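You operate a simulated robot arm through the tools that you are given. There is no shell and no other tool.

The job below is to be done with a simulated robot arm. You get a single attempt, and the scene is never put back.

## Task
No flow: stop the pump, move the tube's clip into the dish, then fill the jug to 200 ml.
Fine: switch off at the line.

The check looks at the end state, three seconds after you hand in, the way a careful person would. Anything else that was tipped, shoved, dropped, spilled or broken makes it a failure.

## Robot
A 7-joint arm with a two-finger parallel gripper, hanging from a carriage that runs on a rail from [-63.8, -0.9] to [164.1, 2.3] (x, y) and turns from -344 to 344 degrees about z. Base frame: it is fixed where the carriage stands at the start and does not move with it; the origin is on the floor, on the carriage's upright axis, x ahead of it, y to its left, z up. Readings come in cm, degrees, newtons and seconds.
With the tool pointing down near the work surface it reaches from about 26 to 68 cm from the robot's upright axis, wherever it stands. Its first joint turns from -166.0 to 166.0 degrees. Places, roughly: blue pump tube [125, 250, 150]; far left pump of tank No. 26 [110, 270, 160]; far right pump of tank No. 26 [110, 250, 160]; feed switch on the pump table [230, 0, 110]; green pump tube [125, 275, 150]; inner left pump of tank No. 26 [110, 260, 160]; inner right pump of tank No. 26 [110, 260, 160]; inside of the grey dish [220, 0, 90]; jug [225, 25, 25]; left pump cover on the pump table [230, 40, 110]; left pump dial on the pump table [230, 40, 120]; left pump on the pump table [230, 40, 120]; left pump switch on the pump table [230, 40, 120]; middle pump cover on the pump table [230, 30, 110]; middle pump dial on the pump table [230, 20, 120]; middle pump on the pump table [230, 30, 120]; middle pump switch on the pump table [230, 30, 120]; right pump cover on the pump table [230, 10, 110]; right pump dial on the pump table [230, 10, 120]; right pump on the pump table [230, 10, 120]; right pump switch on the pump table [230, 20, 120]; yellow clip (3x3x6 cm) [220, 0, 90]; zero button of the counter [230, 0, 120]. Payload 3.91 kg.
The tool frame sits at the grasp point between the pads (the TCP): z along the fingers, y along the line on which they close. The tips reach 3 cm beyond it. The gripper opens to 11 cm. The fingers are 2 cm wide and 1 cm thick; the gripper's body (4.8 by 11.2 cm) begins 5.5 cm behind the TCP.
Orientation is that of the tool frame in the base frame, as [roll, pitch, yaw] about the fixed x, y, z axes, in that order (R = Rz(yaw) Ry(pitch) Rx(roll)). With the fingers straight down and closing along the base's y, the tool's x points along the base's -x, its y along +y and its z along -z.

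## Interface
- The arm moves only by the tool step_arm. Its argument "moves" is a list of rows, each a list of 3 entries, a list of its own where there are three numbers: the shift along the tool's x, y, z in cm, then the turn, a rotation vector about the tool's x, y, z in degrees, then the opening, from 0 (shut) to 1 (fully open). In form: [[[dx, dy, dz], [wx, wy, wz], claw], ...]. A call has 1 to 20 rows; each row is the pose to reach, as a shift and turn from the pose commanded when the call began, along the tool's axes at that moment. Each row takes 0.2 s and may step no farther than 5 cm and 8.6 degrees from the row before; otherwise, or with a gripper value out of range, the whole call is refused. Where a pose cannot be reached the arm comes as near as it can. A force on the tool above 40 N (or 10 N above the force at the start of the call, whichever is more), or a blocked arm, ends the call early, and 0.2 s more pass. The fingers move at their own pace (about 10.8 cm/s each) and stop on an object; they squeeze with about 27 N. The grip force told is the motor's: it shows also when the fingers shut on nothing. Time passes only in rows, and 0.2 s behind the last, so rows that repeat a pose let the fingers close. The reply holds the time, the measured pose of the TCP, the force on the tool along the base axes, the opening and the grip force, in the units named above and with some noise, with the torque about the TCP (base axes, N m) and any sound that the robot's microphone picked up, and new pictures: "pictures" is both (left out), scene, wrist or none.
- Cameras (640 x 400 px; columns grow to the right, rows downward): "scene" is now at [27.55, -0.19, 175.94]; the picture's right is [-0.05, -1.00, 0.00], its down [-0.78, 0.04, -0.62] and it looks along [0.62, -0.03, -0.78] (base axes); focal length 275 px, centre (320, 200). "wrist" rides on the gripper at [7.2, 1.7, -10.3] in the tool frame; the picture's right is [-0.23, 0.97, 0.00], its down [-0.76, -0.18, -0.62] and it looks along [-0.61, -0.14, 0.78] (tool axes); focal length 222 px, centre (320, 200). There is no depth. A picture from a camera that has moved, and an enlarged one, comes with that camera's place and axes in the base frame and with its lens.
- raise_lower(by): slides the trunk up (or, below 0, down) by that many cm; the arm and the scene camera ride with it, the base frame stays. It gives what a move gives, with no picture.
- steer(legs): drives the robot by 1 to 6 legs, each [ahead, left, turn to the left] in cm, cm and degrees, along the robot's own axes; the way and the turn of a leg run together, so that a leg with both is an arc; at most 150 cm and 180 degrees a leg. The arm and the cameras ride along, it lands a little off, and it stops where it bumps. It keeps to its track: a leg is cut to what the track allows. It gives what a move gives, and a new picture of the scene camera.
- aim_head(pan, tilt): turns the head with the scene camera to pan (to the left, within 155 degrees either way) and tilt (down, from -29 to 69), counted from straight ahead of the robot. It gives what a move gives, and a new picture of the scene camera.
- enlarge(camera, box): a new picture of the part [left, top, right, bottom] of that camera's present view, enlarged. It takes no simulated time.
- hand_in(): hands the job in; it is judged then, once.

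Nothing tells you exact positions but the pictures and the camera data. Unless the task says otherwise, let go and move clear before handing in.

The tools are called after "Request:" as name(argument=value, ...) on one line, values as JSON. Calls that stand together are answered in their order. step_arm: Moves the arm, as the interface text tells. Its arguments: {"type":"object","properties":{"moves":{"type":"array","items":{"type":"array"}},"pictures":{"type":"string","enum":["both","scene","wrist","none"]}},"required":["moves"]} The other tools are called the same way: raise_lower (by) slides the trunk up or down; steer (legs) drives the base; aim_head (pan, tilt) turns the head that bears the scene camera; enlarge (camera, box) takes an enlarged picture of a part of a camera's view; hand_in () hands the job in.

At the start:

```text
t: 0.0
eef_pos: [53.83, -6.57, 114.61]
tool_rot: [-179.9, 0.1, 180.0]
ft_force: [0.7, 0.2, 0.5]
moment: [-0.01, -0.03, 0.02]
opening: 10.99
grasp_force: 0.1
trunk travel left (down, up): [-44.9, 13.1]
robot x, y, heading: [0.33, -0.08, -0.1]
head pan, tilt: [-2.8, 51.3]
```

scene: 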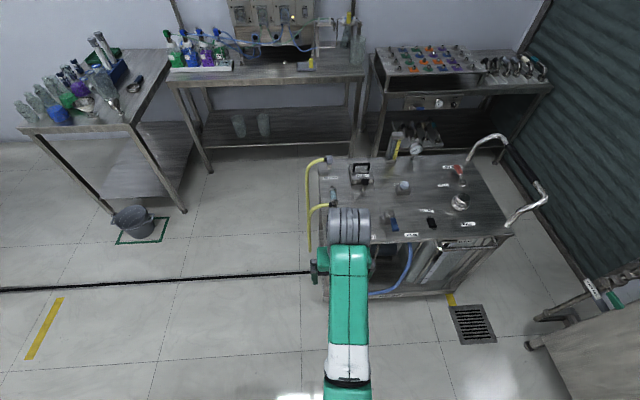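
wrist: 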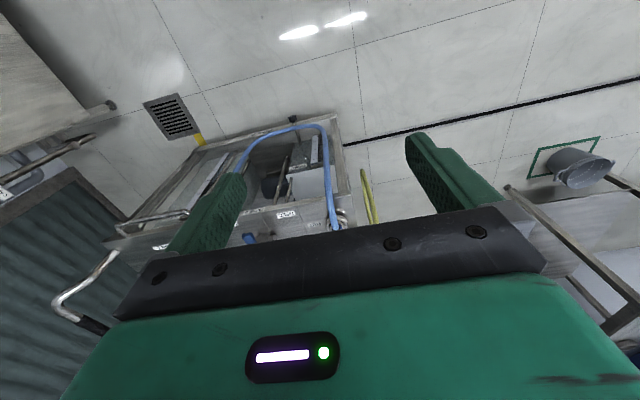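

I see a lab with a trolley in front of me and, behind it, the pump table against the far wall at about x=230. I'll enlarge that part of the view before moving anything.

Request:
enlarge(camera="scene", box=[150, 0, 390, 150])

Request:
aim_head(pan=5, tilt=25)

```text
2.67 times, centred on (270, 75) of scene
camera zoom: at [27.55, -0.19, 175.94], right [-0.05, -1.0, 0.0], down [-0.78, 0.04, -0.62], along [0.62, -0.03, -0.78], focal length 734 px, centre (453, 533)
```

zoom: 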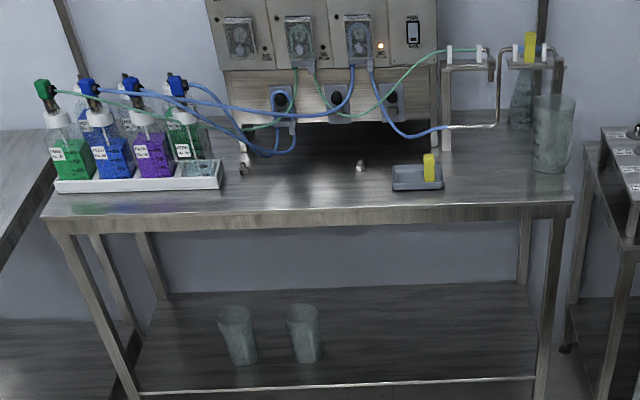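

```text
t: 0.9
eef_pos: [53.81, -6.59, 114.6]
tool_rot: [180.0, 0.0, -180.0]
ft_force: [0.3, -0.2, 0.2]
moment: [-0.01, -0.01, -0.01]
opening: 10.98
grasp_force: 0.1
trunk travel left (down, up): [-44.9, 13.1]
robot x, y, heading: [-0.1, 0.02, -0.2]
head pan, tilt: [5.0, 25.0]
camera scene: at [29.16, 0.98, 179.86], right [0.09, -1.0, 0.0], down [-0.42, -0.04, -0.91], along [0.9, 0.08, -0.42], focal length 275 px, centre (320, 200)
```

scene: 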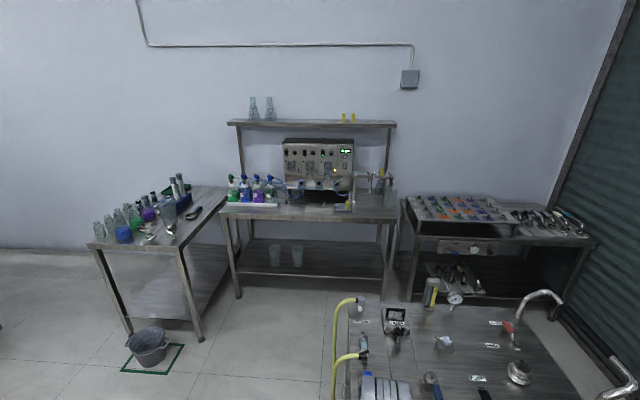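

Request:
enlarge(camera="scene", box=[210, 110, 410, 235])

Request:
enlarge(camera="scene", box=[270, 130, 366, 190])

Request:
enlarge(camera="scene", box=[320, 150, 416, 220])

```text
3.20 times, centred on (310, 172) of scene
camera zoom: at [29.16, 0.98, 179.86], right [0.09, -1.0, 0.0], down [-0.42, -0.04, -0.91], along [0.9, 0.08, -0.42], focal length 881 px, centre (352, 288)
```

zoom: 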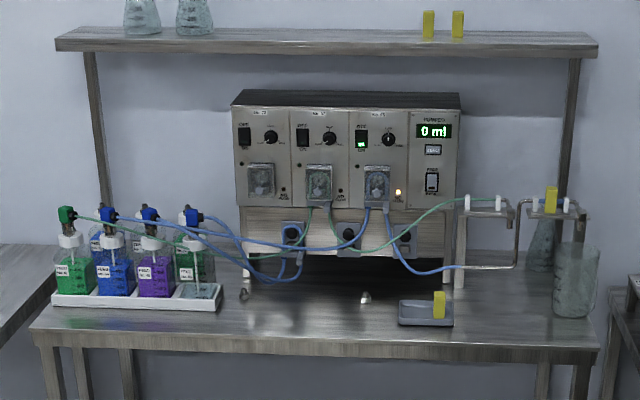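

```text
6.67 times, centred on (318, 160) of scene
camera zoom: at [29.16, 0.98, 179.86], right [0.09, -1.0, 0.0], down [-0.42, -0.04, -0.91], along [0.9, 0.08, -0.42], focal length 1835 px, centre (333, 467)
```

zoom: 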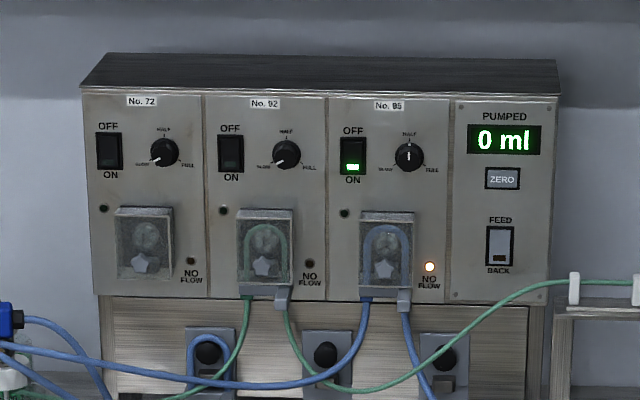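

```text
5.71 times, centred on (368, 185) of scene
camera zoom: at [29.16, 0.98, 179.86], right [0.09, -1.0, 0.0], down [-0.42, -0.04, -0.91], along [0.9, 0.08, -0.42], focal length 1573 px, centre (46, 286)
```

zoom: 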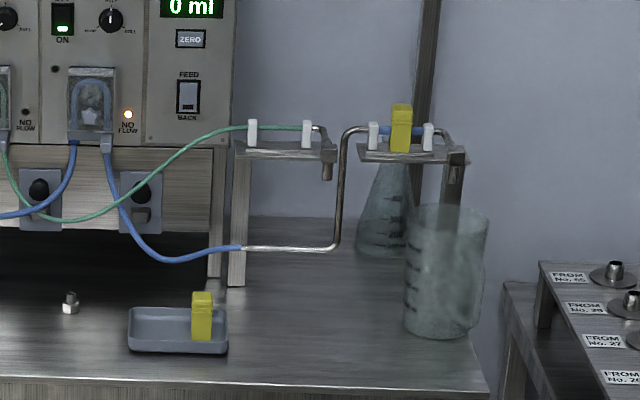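

The right pump (No. 95, blue tube) is ON with its NO FLOW lamp lit, and the yellow clip pinches the blue tube over the right-hand stand. The dish on the table already holds one clip. I'll raise the trunk to clear the trolley and drive closer along the rail.

Request:
raise_lower(by=12)

Request:
enlarge(camera="scene", box=[310, 280, 520, 400])

```text
t: 2.4
eef_pos: [53.86, -6.61, 126.65]
tool_rot: [180.0, 0.0, 179.8]
ft_force: [-1.2, -1.2, -0.2]
moment: [0.01, 0.01, 0.04]
opening: 11.0
grasp_force: 0.0
trunk travel left (down, up): [-56.9, 1.1]
robot x, y, heading: [-0.36, 0.05, -0.3]
head pan, tilt: [5.0, 25.0]
```

```text
3.05 times, centred on (415, 340) of scene
camera zoom: at [29.16, 0.98, 191.86], right [0.09, -1.0, 0.0], down [-0.42, -0.04, -0.91], along [0.9, 0.08, -0.42], focal length 839 px, centre (30, -227)
```

zoom: 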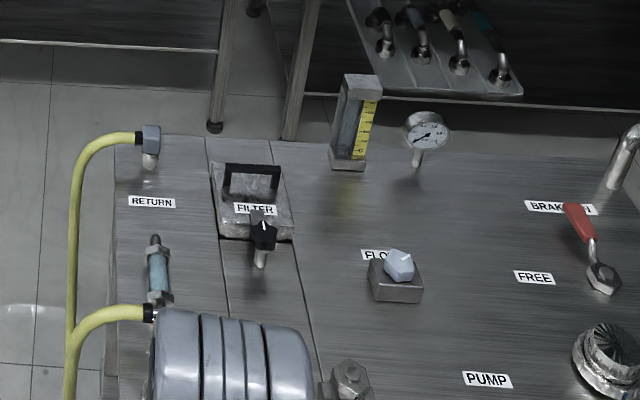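

The trolley top is around z≈85–90 with fixtures up to about 105, so the tool at z≈127 clears it. I'll drive forward in stages.

Request:
steer(legs=[[90, 0, 0]])

```text
t: 7.1
eef_pos: [143.14, -5.65, 126.68]
tool_rot: [180.0, -0.1, 179.8]
ft_force: [-0.4, 0.2, -0.3]
moment: [0.01, 0.02, -0.02]
opening: 10.97
grasp_force: 0.1
trunk travel left (down, up): [-56.9, 1.1]
robot x, y, heading: [88.99, 1.27, -0.2]
head pan, tilt: [5.0, 25.0]
camera scene: at [118.33, 2.08, 191.87], right [0.08, -1.0, 0.0], down [-0.42, -0.03, -0.91], along [0.9, 0.07, -0.42], focal length 275 px, centre (320, 200)
```

scene: 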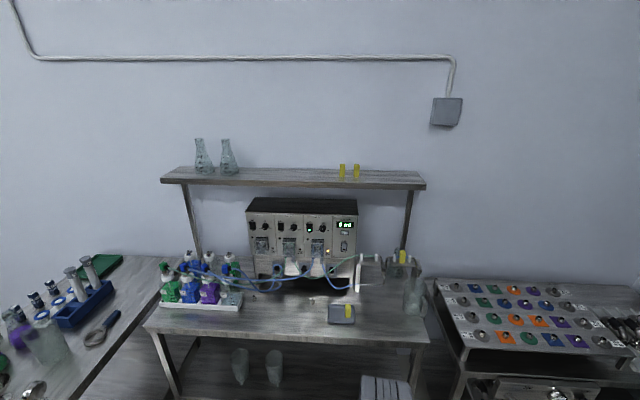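

Request:
aim_head(pan=5, tilt=40)

Request:
enlarge(camera="scene", box=[230, 100, 390, 200])

Request:
enlarge(camera="scene", box=[320, 150, 480, 250])

Request:
enlarge(camera="scene", box=[140, 150, 300, 250])

```text
t: 7.9
eef_pos: [143.06, -5.66, 126.82]
tool_rot: [-180.0, -0.1, 179.7]
ft_force: [0.1, 0.3, -0.1]
moment: [0.02, 0.0, 0.0]
opening: 11.01
grasp_force: 0.1
trunk travel left (down, up): [-56.9, 1.1]
robot x, y, heading: [89.44, 0.86, -0.2]
head pan, tilt: [5.0, 40.0]
camera scene: at [117.63, 2.02, 189.54], right [0.08, -1.0, 0.0], down [-0.64, -0.05, -0.77], along [0.76, 0.06, -0.64], focal length 275 px, centre (320, 200)
```

scene: 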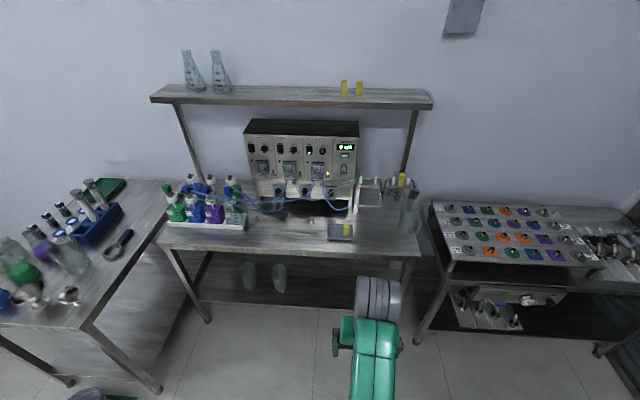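

```text
4.00 times, centred on (310, 150) of scene
camera zoom: at [117.63, 2.02, 189.54], right [0.08, -1.0, 0.0], down [-0.64, -0.05, -0.77], along [0.76, 0.06, -0.64], focal length 1101 px, centre (360, 400)
```

zoom: 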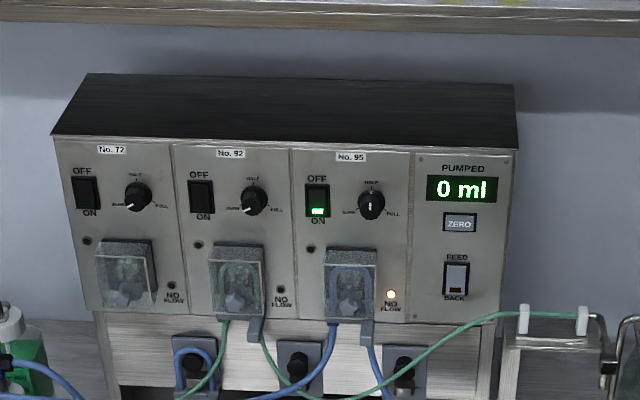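

```text
4.00 times, centred on (400, 200) of scene
camera zoom: at [117.63, 2.02, 189.54], right [0.08, -1.0, 0.0], down [-0.64, -0.05, -0.77], along [0.76, 0.06, -0.64], focal length 1101 px, centre (0, 200)
```

zoom: 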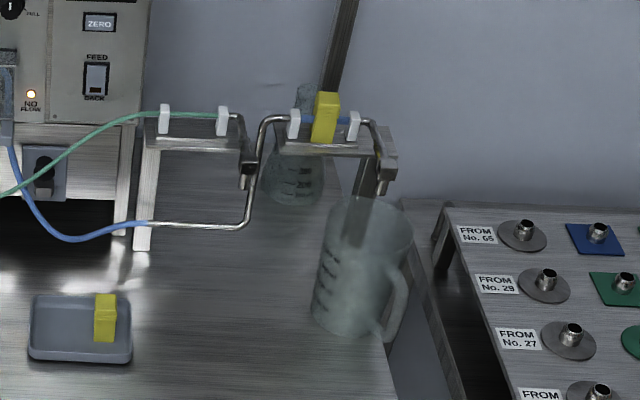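

```text
4.00 times, centred on (220, 200) of scene
camera zoom: at [117.63, 2.02, 189.54], right [0.08, -1.0, 0.0], down [-0.64, -0.05, -0.77], along [0.76, 0.06, -0.64], focal length 1101 px, centre (720, 200)
```

zoom: 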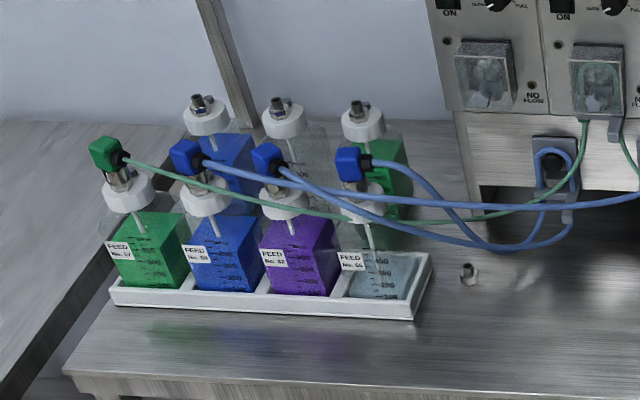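

Request:
enlarge(camera="scene", box=[220, 250, 320, 312])

Request:
enlarge(camera="scene", box=[376, 160, 440, 240])

Request:
enlarge(camera="scene", box=[300, 130, 364, 186])

```text
6.40 times, centred on (270, 281) of scene
camera zoom: at [117.63, 2.02, 189.54], right [0.08, -1.0, 0.0], down [-0.64, -0.05, -0.77], along [0.76, 0.06, -0.64], focal length 1762 px, centre (640, -318)
```

zoom: 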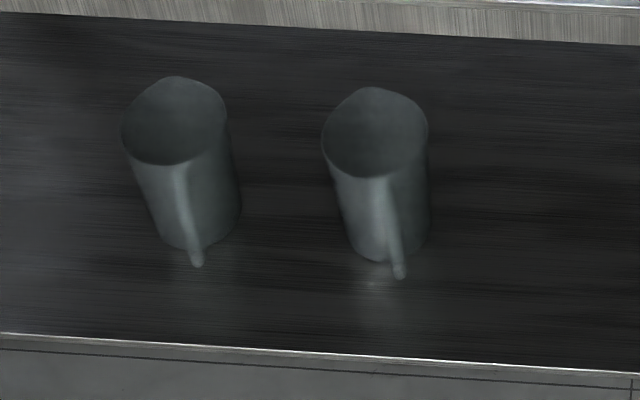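

```text
5.00 times, centred on (408, 200) of scene
camera zoom: at [117.63, 2.02, 189.54], right [0.08, -1.0, 0.0], down [-0.64, -0.05, -0.77], along [0.76, 0.06, -0.64], focal length 1377 px, centre (-120, 200)
```

zoom: 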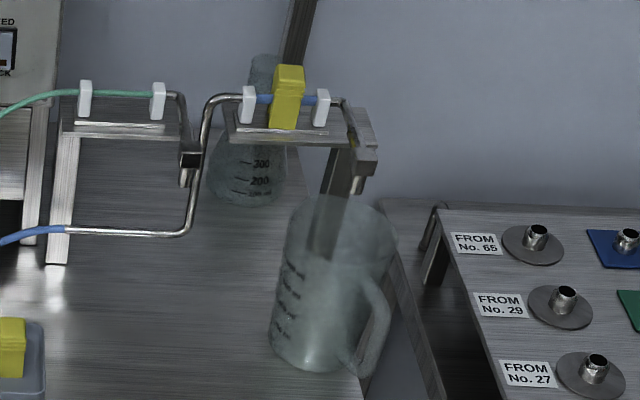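

```text
7.14 times, centred on (332, 158) of scene
camera zoom: at [117.63, 2.02, 189.54], right [0.08, -1.0, 0.0], down [-0.64, -0.05, -0.77], along [0.76, 0.06, -0.64], focal length 1966 px, centre (234, 500)
```

zoom: 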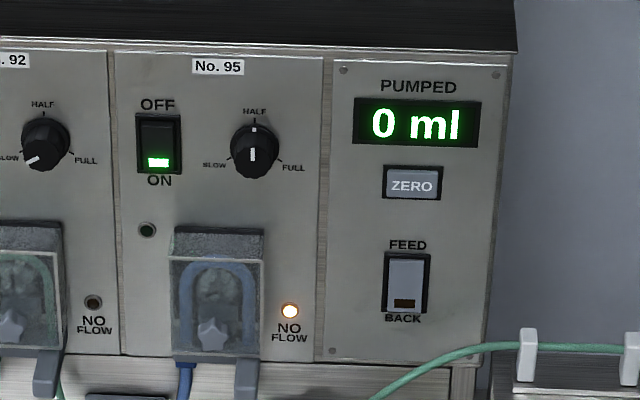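

The jug under the blue outlet stands at about [217, -34, 88], the dish at about [216, 0, 88], and the pump panel front is near x≈231, z≈105–128. I'll drive another 60 cm closer and look again.

Request:
steer(legs=[[55, 0, 0]])

Request:
enlarge(camera="wrist", box=[0, 0, 640, 400])

```text
t: 11.1
eef_pos: [198.15, -4.91, 126.53]
tool_rot: [-180.0, 0.0, 179.6]
ft_force: [-0.4, -0.2, 0.0]
moment: [-0.02, 0.05, 0.0]
opening: 10.99
grasp_force: 0.1
trunk travel left (down, up): [-56.9, 1.1]
robot x, y, heading: [144.38, 2.21, -0.4]
head pan, tilt: [5.0, 40.0]
camera scene: at [172.7, 2.76, 189.54], right [0.08, -1.0, 0.0], down [-0.64, -0.05, -0.77], along [0.76, 0.06, -0.64], focal length 275 px, centre (320, 200)
```

scene: 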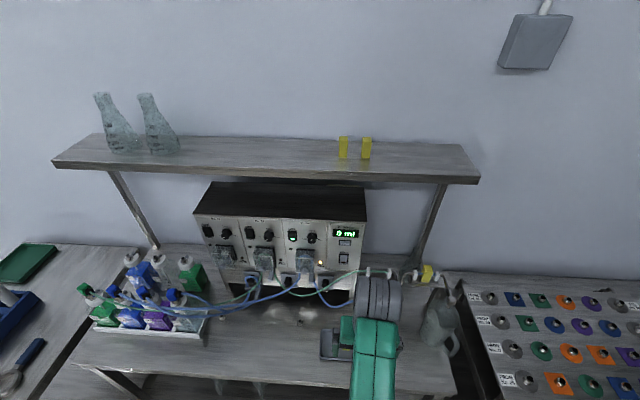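

```text
1.00 times, centred on (320, 200) of wrist (not enlarged: the box is as wide or as high as the picture)
camera zoom: at [190.86, -3.19, 136.88], right [0.23, 0.97, 0.0], down [0.76, -0.18, 0.62], along [0.61, -0.15, -0.78], focal length 222 px, centre (320, 200)
```

zoom: 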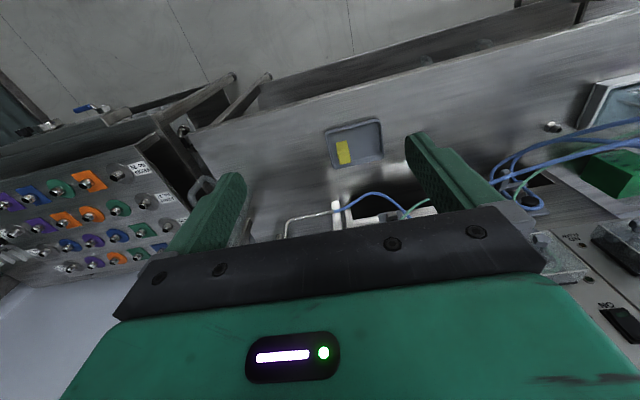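

Request:
enlarge(camera="scene", box=[180, 180, 380, 305])

Request:
enlarge(camera="scene", box=[340, 240, 500, 370])

Request:
enlarge(camera="scene", box=[60, 240, 260, 365])

```text
3.20 times, centred on (280, 242) of scene
camera zoom: at [172.7, 2.76, 189.54], right [0.08, -1.0, 0.0], down [-0.64, -0.05, -0.77], along [0.76, 0.06, -0.64], focal length 881 px, centre (448, 64)
```

zoom: 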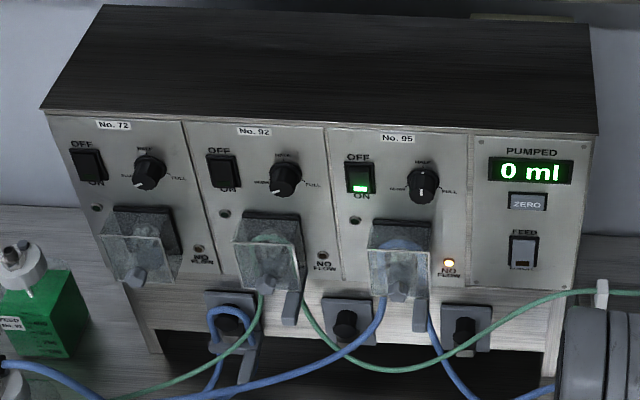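

```text
3.08 times, centred on (420, 305) of scene
camera zoom: at [172.7, 2.76, 189.54], right [0.08, -1.0, 0.0], down [-0.64, -0.05, -0.77], along [0.76, 0.06, -0.64], focal length 847 px, centre (12, -123)
```

zoom: 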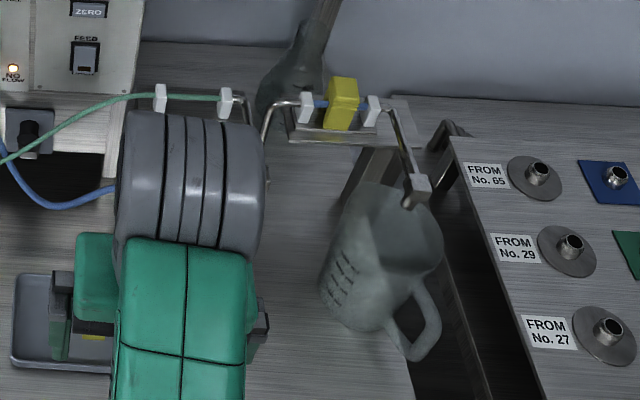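

```text
3.20 times, centred on (160, 302) of scene
camera zoom: at [172.7, 2.76, 189.54], right [0.08, -1.0, 0.0], down [-0.64, -0.05, -0.77], along [0.76, 0.06, -0.64], focal length 881 px, centre (832, -128)
```

zoom: 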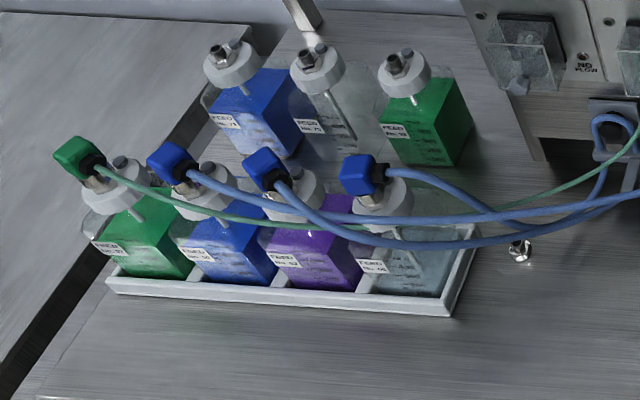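

The right pump's switch is at about [232, 16, 124] (OFF is its top half), the clip on the blue tube at about [228, -28.5, 112], the outlet nozzle at about [221, -35, 107] with the jug under it. I'll drive the last bit to bring all of these into reach and tilt the head down to keep them in view.

Request:
steer(legs=[[17.5, 0, 0]])

Request:
aim_head(pan=-5, tilt=52)

```text
t: 12.5
eef_pos: [215.53, -4.68, 126.51]
tool_rot: [-179.9, 0.0, 179.6]
ft_force: [0.4, 0.8, 0.6]
moment: [0.03, 0.02, 0.0]
opening: 11.0
grasp_force: 0.0
trunk travel left (down, up): [-56.9, 1.1]
robot x, y, heading: [161.55, 2.53, -0.4]
head pan, tilt: [5.0, 40.0]
camera scene: at [190.01, 3.03, 189.53], right [0.08, -1.0, 0.0], down [-0.64, -0.05, -0.77], along [0.76, 0.06, -0.64], focal length 275 px, centre (320, 200)
```

scene: 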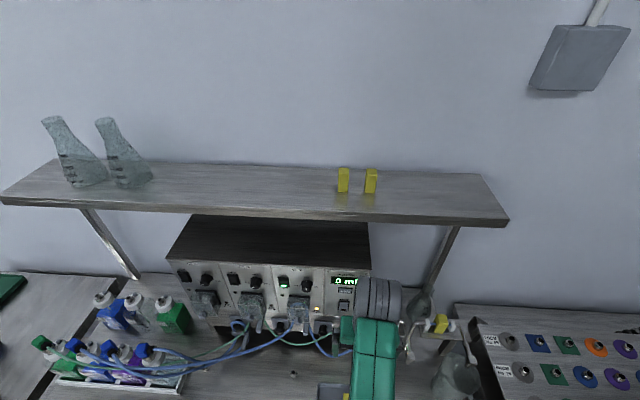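

```text
t: 13.3
eef_pos: [215.39, -4.72, 126.44]
tool_rot: [180.0, 0.0, 179.6]
ft_force: [0.5, 0.4, 0.9]
moment: [-0.04, -0.02, 0.04]
opening: 11.0
grasp_force: 0.0
trunk travel left (down, up): [-56.9, 1.1]
robot x, y, heading: [161.3, 1.98, -0.5]
head pan, tilt: [-5.0, 52.0]
camera scene: at [189.02, 1.64, 187.86], right [-0.09, -1.0, 0.0], down [-0.78, 0.07, -0.62], along [0.61, -0.06, -0.79], focal length 275 px, centre (320, 200)
```

scene: 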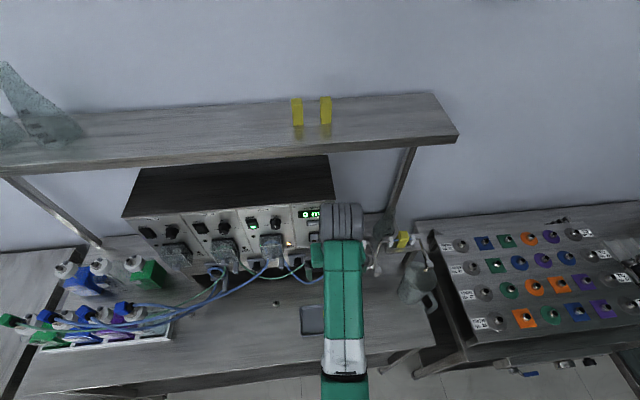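

The view is good and the arm is now about 54 cm out. I'll turn the tool to point horizontally forward (+x) with fingers shut, while moving sideways in front of the right pump switch but still well back from the panel.

Request:
step_arm(moves=[[[0.5, 1, 0], [0, -8.2, 0], 0], [[1, 2, 0], [0, -16.4, 0], 0], [[1.5, 3, 0], [0, -24.6, 0], 0], [[2, 4, 0], [0, -32.8, 0], 0], [[2.5, 6, 0], [0, -41, 0], 0], [[3, 8, 0], [0, -49.2, 0], 0], [[3.5, 10, 0], [0, -57.4, 0], 0], [[4, 12, 0], [0, -65.6, 0], 0], [[4.5, 14, 0], [0, -73.8, 0], 0], [[5, 16, 0], [0, -82, 0], 0], [[5, 18, 0], [0, -90, 0], 0]])

```text
t: 15.7
eef_pos: [210.5, 12.52, 126.83]
tool_rot: [179.7, 88.1, 178.9]
ft_force: [-0.4, -1.4, -0.4]
moment: [-0.01, 0.0, 0.01]
opening: 0.0
grasp_force: 26.3
out of reach, approached as far as the arm can: row 11
trunk travel left (down, up): [-56.9, 1.1]
robot x, y, heading: [161.5, 2.36, -0.5]
head pan, tilt: [-5.0, 52.0]
camera scene: at [189.01, 1.63, 187.86], right [-0.09, -1.0, 0.0], down [-0.78, 0.07, -0.62], along [0.61, -0.06, -0.79], focal length 275 px, centre (320, 200)
camera wrist: at [199.92, 14.4, 119.74], right [0.02, 0.97, 0.23], down [-0.6, -0.17, 0.78], along [0.8, -0.15, 0.58], focal length 222 px, centre (320, 200)
```

scene: 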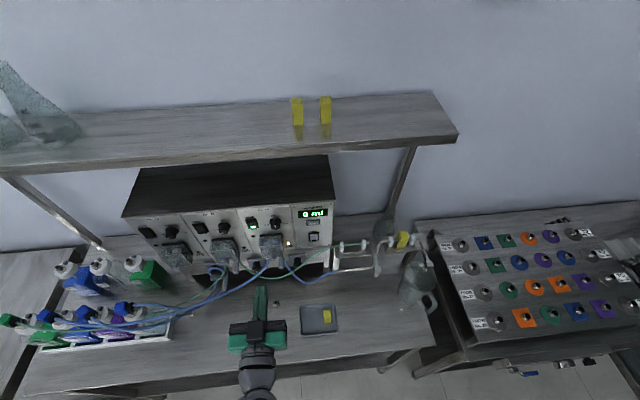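
wrist: 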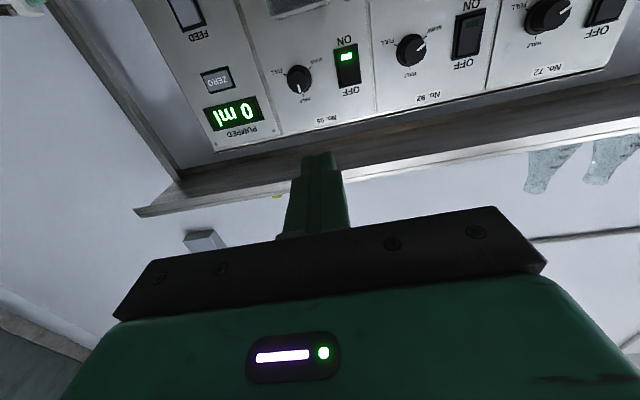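

The wrist camera confirms the switch spans z≈121.3–125.8 at y≈16.3, with OFF as the upper half. I'll bring the closed fingers in front of the upper half with the tips a few cm off the panel.

Request:
step_arm(moves=[[[0.5, 1, 3], [0, 0, 0], 0], [[1.0, 2, 6], [0, 0, 0], 0], [[1.4, 3, 9], [0, 0, 0], 0], [[1.4, 3, 12], [0, 0, 0], 0], [[1.4, 3, 14], [0, 0, 0], 0], [[1.4, 3, 14], [0, 0, 0], 0]])

```text
t: 17.1
eef_pos: [224.51, 15.3, 125.3]
tool_rot: [-145.8, 90.0, -146.1]
ft_force: [-0.2, 0.5, -0.4]
moment: [0.01, -0.02, 0.04]
opening: 0.0
grasp_force: 26.2
trunk travel left (down, up): [-56.9, 1.1]
robot x, y, heading: [161.56, 2.36, -0.3]
head pan, tilt: [-5.0, 52.0]
camera scene: at [189.01, 1.64, 187.85], right [-0.09, -1.0, 0.0], down [-0.78, 0.07, -0.62], along [0.61, -0.06, -0.79], focal length 275 px, centre (320, 200)
camera wrist: at [214.13, 17.12, 117.96], right [0.01, 0.97, 0.23], down [-0.62, -0.17, 0.76], along [0.78, -0.15, 0.61], focal length 222 px, centre (320, 200)
```

scene: 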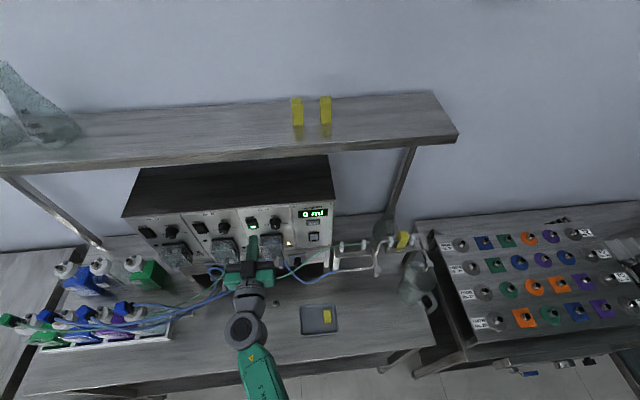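
wrist: 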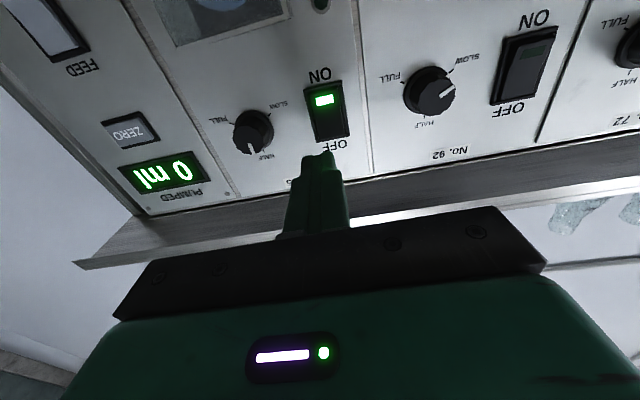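

The tip is right in front of the switch's OFF end, about 4 cm off. I'll correct sideways by 0.9 cm, and push in slowly in small steps.

Request:
step_arm(moves=[[[0.5, 0.9, 0.5], [0, 0, 0], 0], [[0.5, 0.9, 1.5], [0, 0, 0], 0], [[0.5, 0.9, 2.3], [0, 0, 0], 0], [[0.5, 0.9, 2.8], [0, 0, 0], 0], [[0.5, 0.9, 3.2], [0, 0, 0], 0], [[0.5, 0.9, 3.6], [0, 0, 0], 0]])

```text
t: 18.5
eef_pos: [228.07, 16.35, 124.86]
tool_rot: [149.0, 90.0, 148.7]
ft_force: [-0.5, -0.2, 0.1]
moment: [-0.01, 0.0, 0.01]
opening: 0.01
grasp_force: 26.9
trunk travel left (down, up): [-56.9, 1.1]
robot x, y, heading: [161.44, 2.57, -0.6]
head pan, tilt: [-5.0, 52.0]
camera scene: at [189.01, 1.64, 187.85], right [-0.09, -1.0, 0.0], down [-0.78, 0.07, -0.62], along [0.61, -0.06, -0.79], focal length 275 px, centre (320, 200)
camera wrist: at [217.74, 18.04, 117.46], right [0.01, 0.97, 0.23], down [-0.62, -0.17, 0.76], along [0.78, -0.15, 0.61], focal length 222 px, centre (320, 200)
```

scene: 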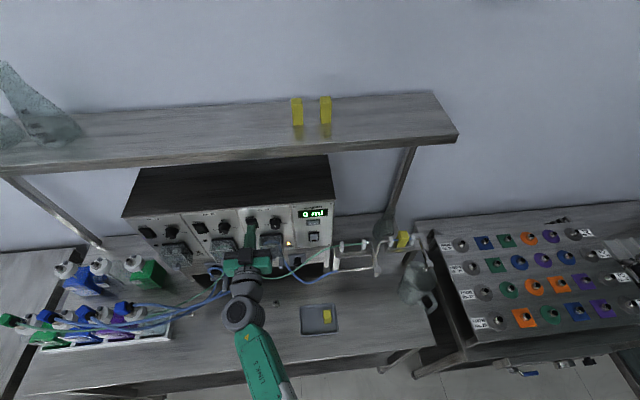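
wrist: 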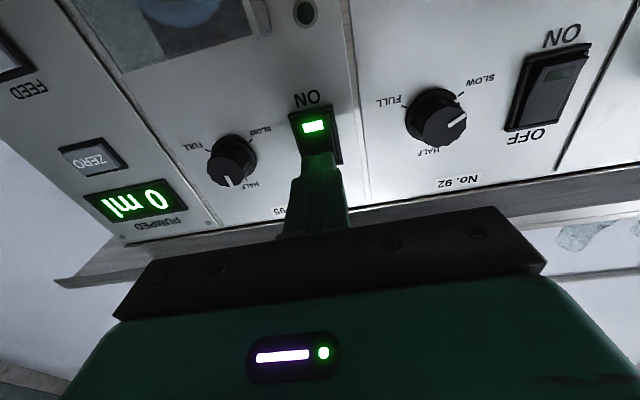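

No contact yet with the tip at x≈231.1. I'll keep pushing in 0.3 cm steps.

Request:
step_arm(moves=[[[0, 0, 0.3], [0, 0, 0], 0], [[0, 0, 0.6], [0, 0, 0], 0], [[0, 0, 0.9], [0, 0, 0], 0], [[0, 0, 1.2], [0, 0, 0], 0]], pictures="wrist")

```text
t: 19.5
eef_pos: [228.85, 16.27, 124.77]
tool_rot: [-155.6, 90.0, -156.0]
ft_force: [-30.3, -4.5, 16.9]
moment: [0.05, -0.22, 0.05]
opening: 0.0
grasp_force: 26.9
trunk travel left (down, up): [-56.9, 1.1]
robot x, y, heading: [161.49, 2.11, -0.1]
head pan, tilt: [-5.0, 52.0]
heard: click
camera wrist: at [218.63, 18.03, 117.49], right [0.01, 0.97, 0.23], down [-0.62, -0.17, 0.76], along [0.78, -0.15, 0.61], focal length 222 px, centre (320, 200)
```

wrist: 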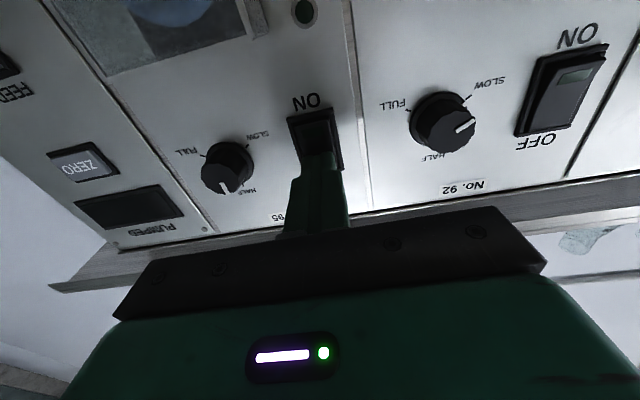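

The switch clicked, and both its lamp and the display went out, so the pump is stopped. I'll back straight away from the panel now.

Request:
step_arm(moves=[[[0, 0, -2], [0, 0, 0], 0], [[0, 0, -5], [0, 0, 0], 0], [[0, 0, -9], [0, 0, 0], 0], [[0, 0, -13], [0, 0, 0], 0], [[0, 0, -15], [0, 0, 0], 0]], pictures="both")

Request:
enlarge(camera="scene", box=[180, 190, 340, 290])

Request:
enlarge(camera="scene", box=[320, 210, 460, 320])

```text
t: 20.7
eef_pos: [214.3, 16.33, 124.82]
tool_rot: [-63.2, 89.8, -63.7]
ft_force: [0.1, -0.6, 0.4]
moment: [0.01, 0.05, -0.01]
opening: 0.01
grasp_force: 26.9
trunk travel left (down, up): [-56.9, 1.1]
robot x, y, heading: [161.58, 1.83, -0.3]
head pan, tilt: [-5.0, 52.0]
camera scene: at [189.02, 1.64, 187.86], right [-0.09, -1.0, 0.0], down [-0.78, 0.07, -0.62], along [0.61, -0.06, -0.79], focal length 275 px, centre (320, 200)
camera wrist: at [203.92, 18.06, 117.54], right [0.01, 0.97, 0.23], down [-0.62, -0.17, 0.76], along [0.78, -0.15, 0.61], focal length 222 px, centre (320, 200)
```

scene: 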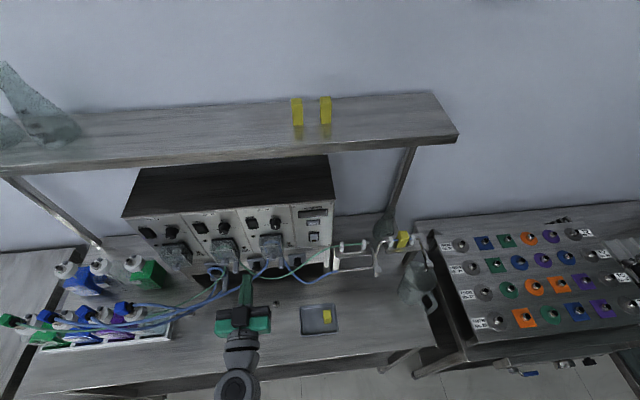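
wrist: 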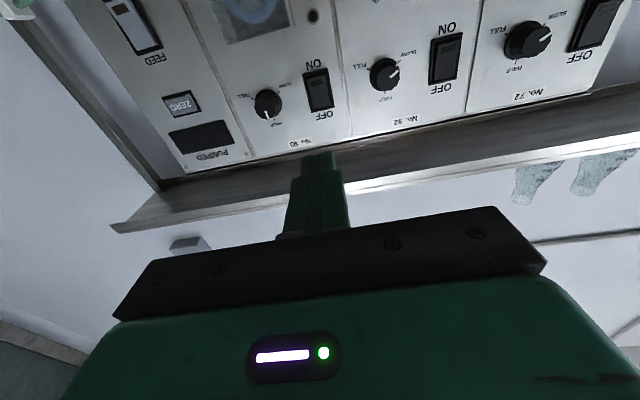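

```text
4.00 times, centred on (260, 240) of scene
camera zoom: at [189.02, 1.64, 187.86], right [-0.09, -1.0, 0.0], down [-0.78, 0.07, -0.62], along [0.61, -0.06, -0.79], focal length 1101 px, centre (560, 40)
```

zoom: 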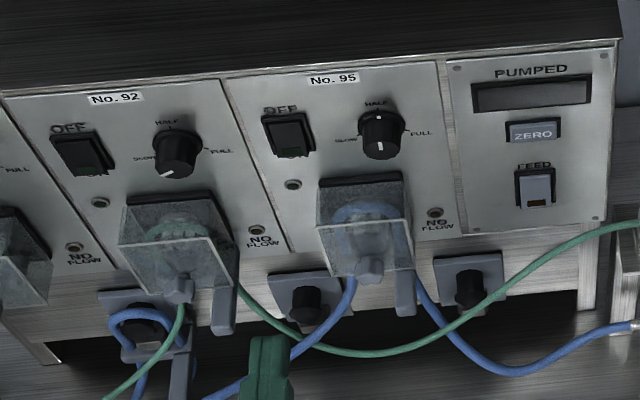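

```text
3.64 times, centred on (390, 265) of scene
camera zoom: at [189.02, 1.64, 187.86], right [-0.09, -1.0, 0.0], down [-0.78, 0.07, -0.62], along [0.61, -0.06, -0.79], focal length 1001 px, centre (66, -36)
```

zoom: 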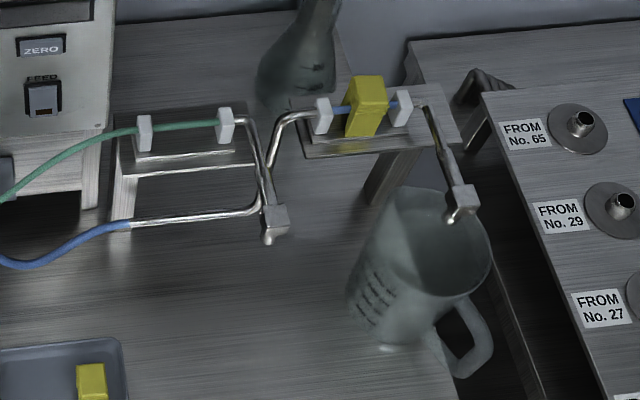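

Everything is as expected: the switch is in OFF, its lamp and NO FLOW lamp are dark. Next is the clip at about [230.5, -28.8] with its top near z≈114; I'll point the tool down again and swing it over to the right, staying high, and drive the final 2.5 cm.

Request:
step_arm(moves=[[[-0.5, -3, 0], [0, 8.2, 0], 0], [[-1, -6, 0], [0, 16.4, 0], 0], [[-1.5, -9, 0], [0, 24.6, 0], 0], [[-2, -12, 0], [0, 32.8, 0], 0], [[-2.5, -15, 0], [0, 41, 0], 0], [[-3, -18, 0], [0, 49.2, 0], 0], [[-3, -21, 0], [0, 57.4, 0], 0], [[-3, -24, 0], [0, 65.6, 0], 0], [[-3, -27, 0], [0, 73.8, 0], 0], [[-3, -30, 0], [0, 82, 0], 0.3], [[-3, -33, 0], [0, 90, 0], 0.5], [[-3, -33, 0], [0, 90, 0], 0.5]], pictures="both")

```text
t: 23.3
eef_pos: [214.0, -16.66, 127.78]
tool_rot: [-180.0, -0.1, 179.7]
ft_force: [0.6, 0.4, 0.2]
moment: [0.02, -0.01, 0.0]
opening: 5.48
grasp_force: 0.2
trunk travel left (down, up): [-56.9, 1.1]
robot x, y, heading: [161.4, 2.07, -0.5]
head pan, tilt: [-5.0, 52.0]
camera scene: at [189.01, 1.64, 187.85], right [-0.09, -1.0, 0.0], down [-0.78, 0.07, -0.62], along [0.61, -0.06, -0.79], focal length 275 px, centre (320, 200)
camera wrist: at [206.81, -14.96, 138.09], right [0.23, 0.97, 0.0], down [0.76, -0.18, 0.62], along [0.6, -0.15, -0.78], focal length 222 px, centre (320, 200)
```

scene: 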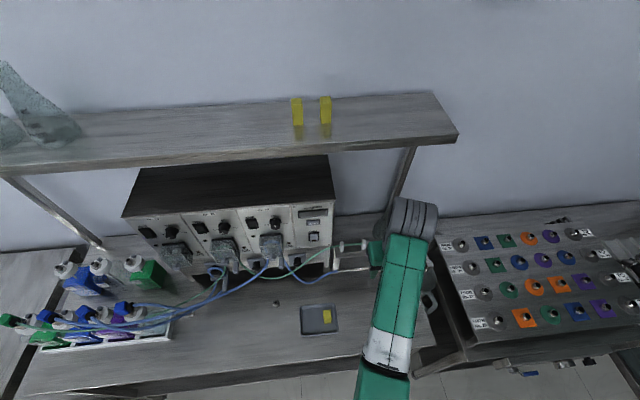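
wrist: 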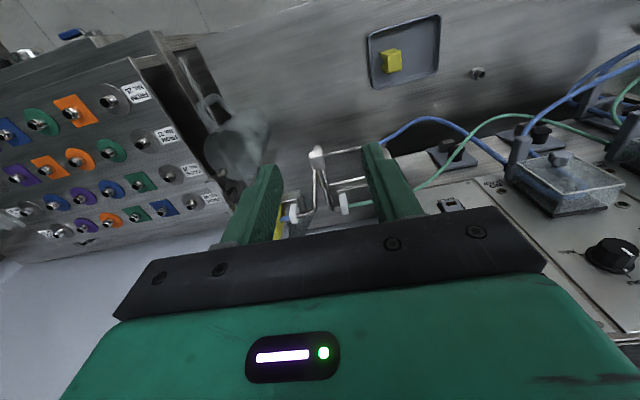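

I'm now over the table at [214, -17, 128], tool down, fingers half open. I'll turn the tool 90° about its own axis so the fingers close along x, since the white posts sit close on both y sides of the clip.

Request:
step_arm(moves=[[[0, 0, 0], [0, 0, 8.2], 0.55], [[0, 0, 0], [0, 0, 16.4], 0.55], [[0, 0, 0], [0, 0, 24.6], 0.55], [[0, 0, 0], [0, 0, 32.8], 0.55], [[0, 0, 0], [0, 0, 41], 0.55], [[0, 0, 0], [0, 0, 49.2], 0.55], [[0, 0, 0], [0, 0, 57.4], 0.55], [[0, 0, 0], [0, 0, 65.6], 0.55], [[0, 0, 0], [0, 0, 73.8], 0.55], [[0, 0, 0], [0, 0, 82], 0.55], [[0, 0, 0], [0, 0, 90], 0.55], [[0, 0, 0], [0, 0, 90], 0.55]], pictures="both")

Request:
steer(legs=[[2.5, 0, 0]])

```text
t: 25.9
eef_pos: [214.11, -16.46, 127.92]
tool_rot: [-179.9, 0.0, 89.6]
ft_force: [-0.4, -0.9, -0.1]
moment: [-0.01, -0.02, 0.03]
opening: 6.05
grasp_force: 0.1
trunk travel left (down, up): [-56.9, 1.1]
robot x, y, heading: [161.19, 2.59, -0.5]
head pan, tilt: [-5.0, 52.0]
camera scene: at [189.01, 1.64, 187.85], right [-0.09, -1.0, 0.0], down [-0.78, 0.07, -0.62], along [0.61, -0.06, -0.79], focal length 275 px, centre (320, 200)
camera wrist: at [215.78, -9.41, 138.1], right [0.97, -0.23, 0.0], down [-0.18, -0.76, 0.62], along [-0.15, -0.61, -0.78], focal length 222 px, centre (320, 200)
```

scene: 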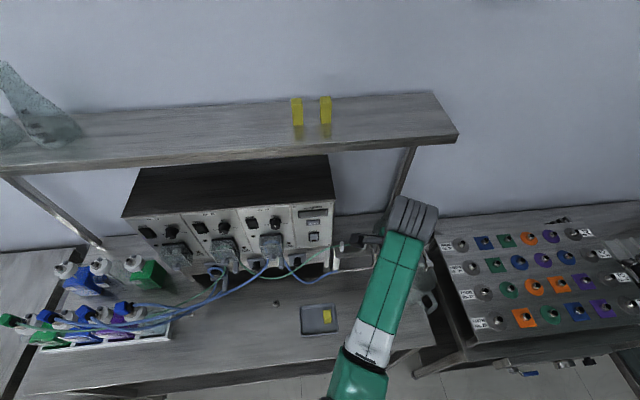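
wrist: 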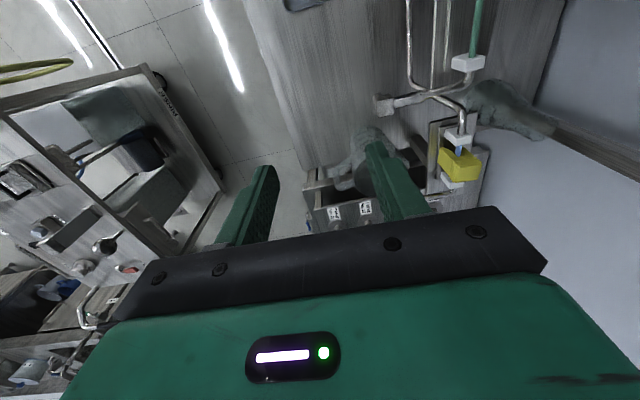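

```text
t: 26.7
eef_pos: [216.28, -16.53, 127.91]
tool_rot: [-180.0, 0.0, 89.6]
ft_force: [0.4, 0.4, -0.2]
moment: [0.0, 0.01, 0.01]
opening: 6.07
grasp_force: 0.0
trunk travel left (down, up): [-56.9, 1.1]
robot x, y, heading: [163.64, 2.5, -0.6]
head pan, tilt: [-5.0, 52.0]
camera scene: at [191.26, 1.67, 187.85], right [-0.09, -1.0, 0.0], down [-0.78, 0.07, -0.62], along [0.61, -0.06, -0.79], focal length 275 px, centre (320, 200)
```

scene: 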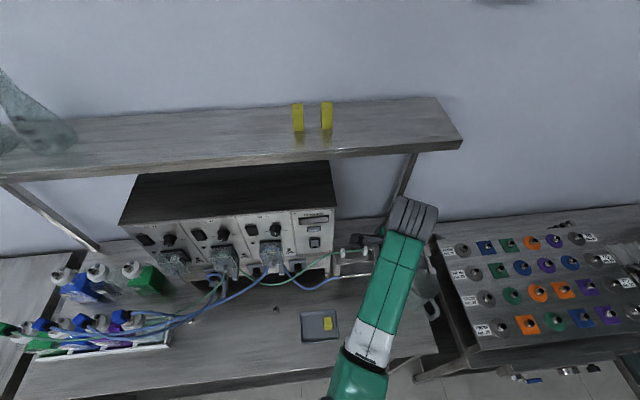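

Request:
step_arm(moves=[[[-2.4, 2.8, 0], [0, 0, 0], 0.55], [[-4.8, 5.6, 0], [0, 0, 0], 0.55], [[-7.2, 8.4, 0], [0, 0, 0], 0.55], [[-9.6, 11.2, 0], [0, 0, 0], 0.55], [[-12, 14, 0], [0, 0, 0], 0.55], [[-12, 14, 0], [0, 0, 0], 0.55]], pictures="both")

Request:
enlarge(camera="wrist", box=[220, 90, 440, 230])

```text
t: 28.1
eef_pos: [226.13, -26.35, 128.71]
tool_rot: [180.0, 0.0, 89.6]
ft_force: [0.5, -0.4, 0.1]
moment: [0.01, -0.02, 0.04]
opening: 6.09
grasp_force: 0.0
out of reach, approached as far as the arm can: row 4, 5, 6
trunk travel left (down, up): [-56.9, 1.1]
robot x, y, heading: [163.41, 2.49, -0.7]
head pan, tilt: [-5.0, 52.0]
camera scene: at [191.26, 1.67, 187.85], right [-0.09, -1.0, 0.0], down [-0.78, 0.07, -0.62], along [0.61, -0.06, -0.79], focal length 275 px, centre (320, 200)
camera wrist: at [227.89, -19.21, 138.98], right [0.97, -0.23, 0.0], down [-0.18, -0.76, 0.62], along [-0.15, -0.61, -0.78], focal length 222 px, centre (320, 200)
```

scene: 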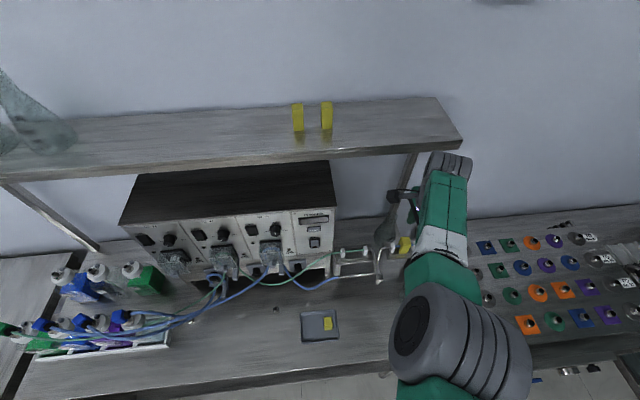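
wrist: 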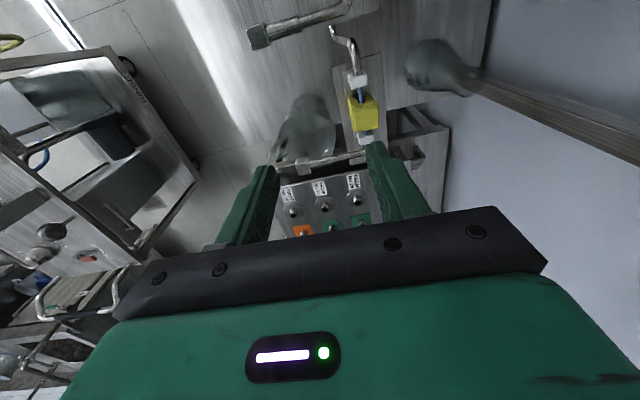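

```text
2.86 times, centred on (330, 160) of wrist
camera zoom: at [227.89, -19.21, 138.98], right [0.97, -0.23, 0.0], down [-0.18, -0.76, 0.62], along [-0.15, -0.61, -0.78], focal length 635 px, centre (291, 314)
```

zoom: 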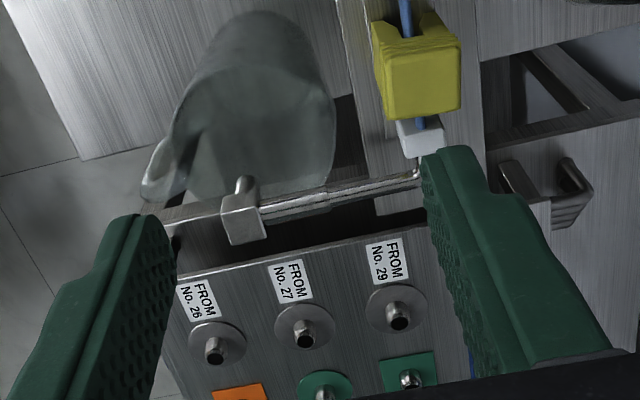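

At a straight-down pose the clip is just beyond reach (arm stops at about 69 cm). The clip's top centre is at about [230.7, -28.9, 114]; I'll lean the tool about 28° sideways (tips toward -y), which keeps the closing direction along x and brings the wrist closer, and hover above the clip.

Request:
step_arm(moves=[[[0, 0, 0], [0, -7, 0], 0.55], [[0, 0, 0], [0, -14, 0], 0.55], [[0, 0, 0], [0, -21, 0], 0.55], [[0, 0, 0], [0, -28, 0], 0.55], [[-1.2, 2.3, 2], [0, -28, 0], 0.55], [[-2.55, 4.6, 4], [0, -28, 0], 0.55], [[-2.55, 4.6, 6], [0, -28, 0], 0.55], [[-2.55, 4.6, 6], [0, -28, 0], 0.55]], pictures="both")

Request:
enlarge(camera="wrist", box=[220, 90, 440, 230])

```text
t: 29.9
eef_pos: [227.32, -28.09, 124.68]
tool_rot: [-179.9, 27.9, 89.5]
ft_force: [0.7, 0.2, -0.4]
moment: [0.02, 0.01, -0.01]
opening: 6.06
grasp_force: 0.1
out of reach, approached as far as the arm can: row 1, 2, 3, 4, 6, 7, 8
trunk travel left (down, up): [-56.9, 1.1]
robot x, y, heading: [163.95, 2.64, -0.5]
head pan, tilt: [-5.0, 52.0]
camera scene: at [191.26, 1.67, 187.85], right [-0.09, -1.0, 0.0], down [-0.78, 0.07, -0.62], along [0.61, -0.06, -0.79], focal length 275 px, centre (320, 200)
camera wrist: at [229.12, -16.81, 130.36], right [0.97, -0.21, 0.11], down [-0.18, -0.38, 0.91], along [-0.15, -0.9, -0.41], focal length 222 px, centre (320, 200)
```

scene: 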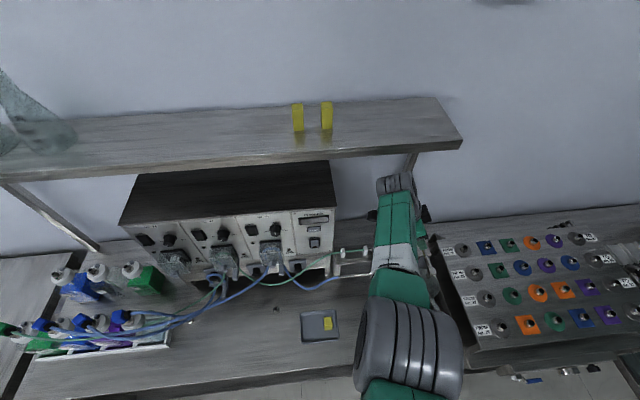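
wrist: 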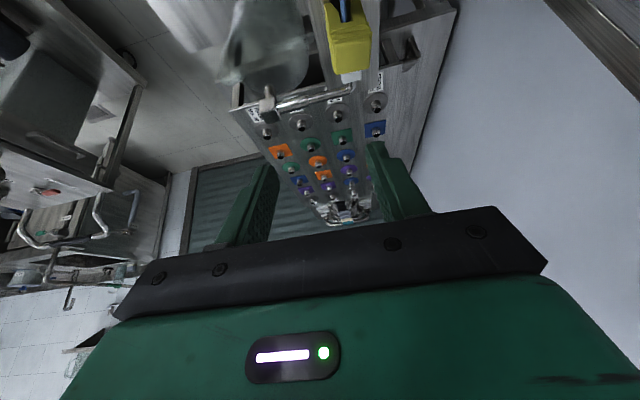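

```text
2.86 times, centred on (330, 160) of wrist
camera zoom: at [229.12, -16.81, 130.36], right [0.97, -0.21, 0.11], down [-0.18, -0.38, 0.91], along [-0.15, -0.9, -0.41], focal length 635 px, centre (291, 314)
```

zoom: 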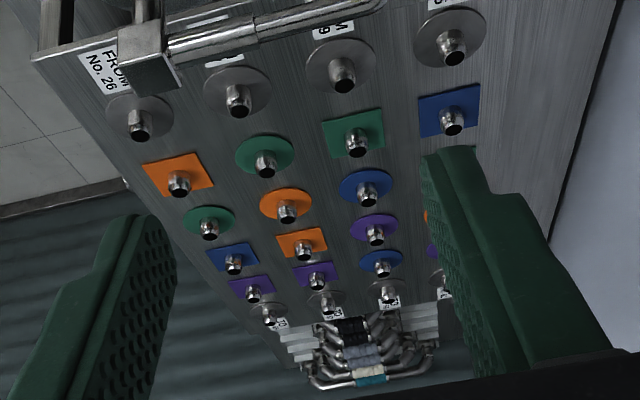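

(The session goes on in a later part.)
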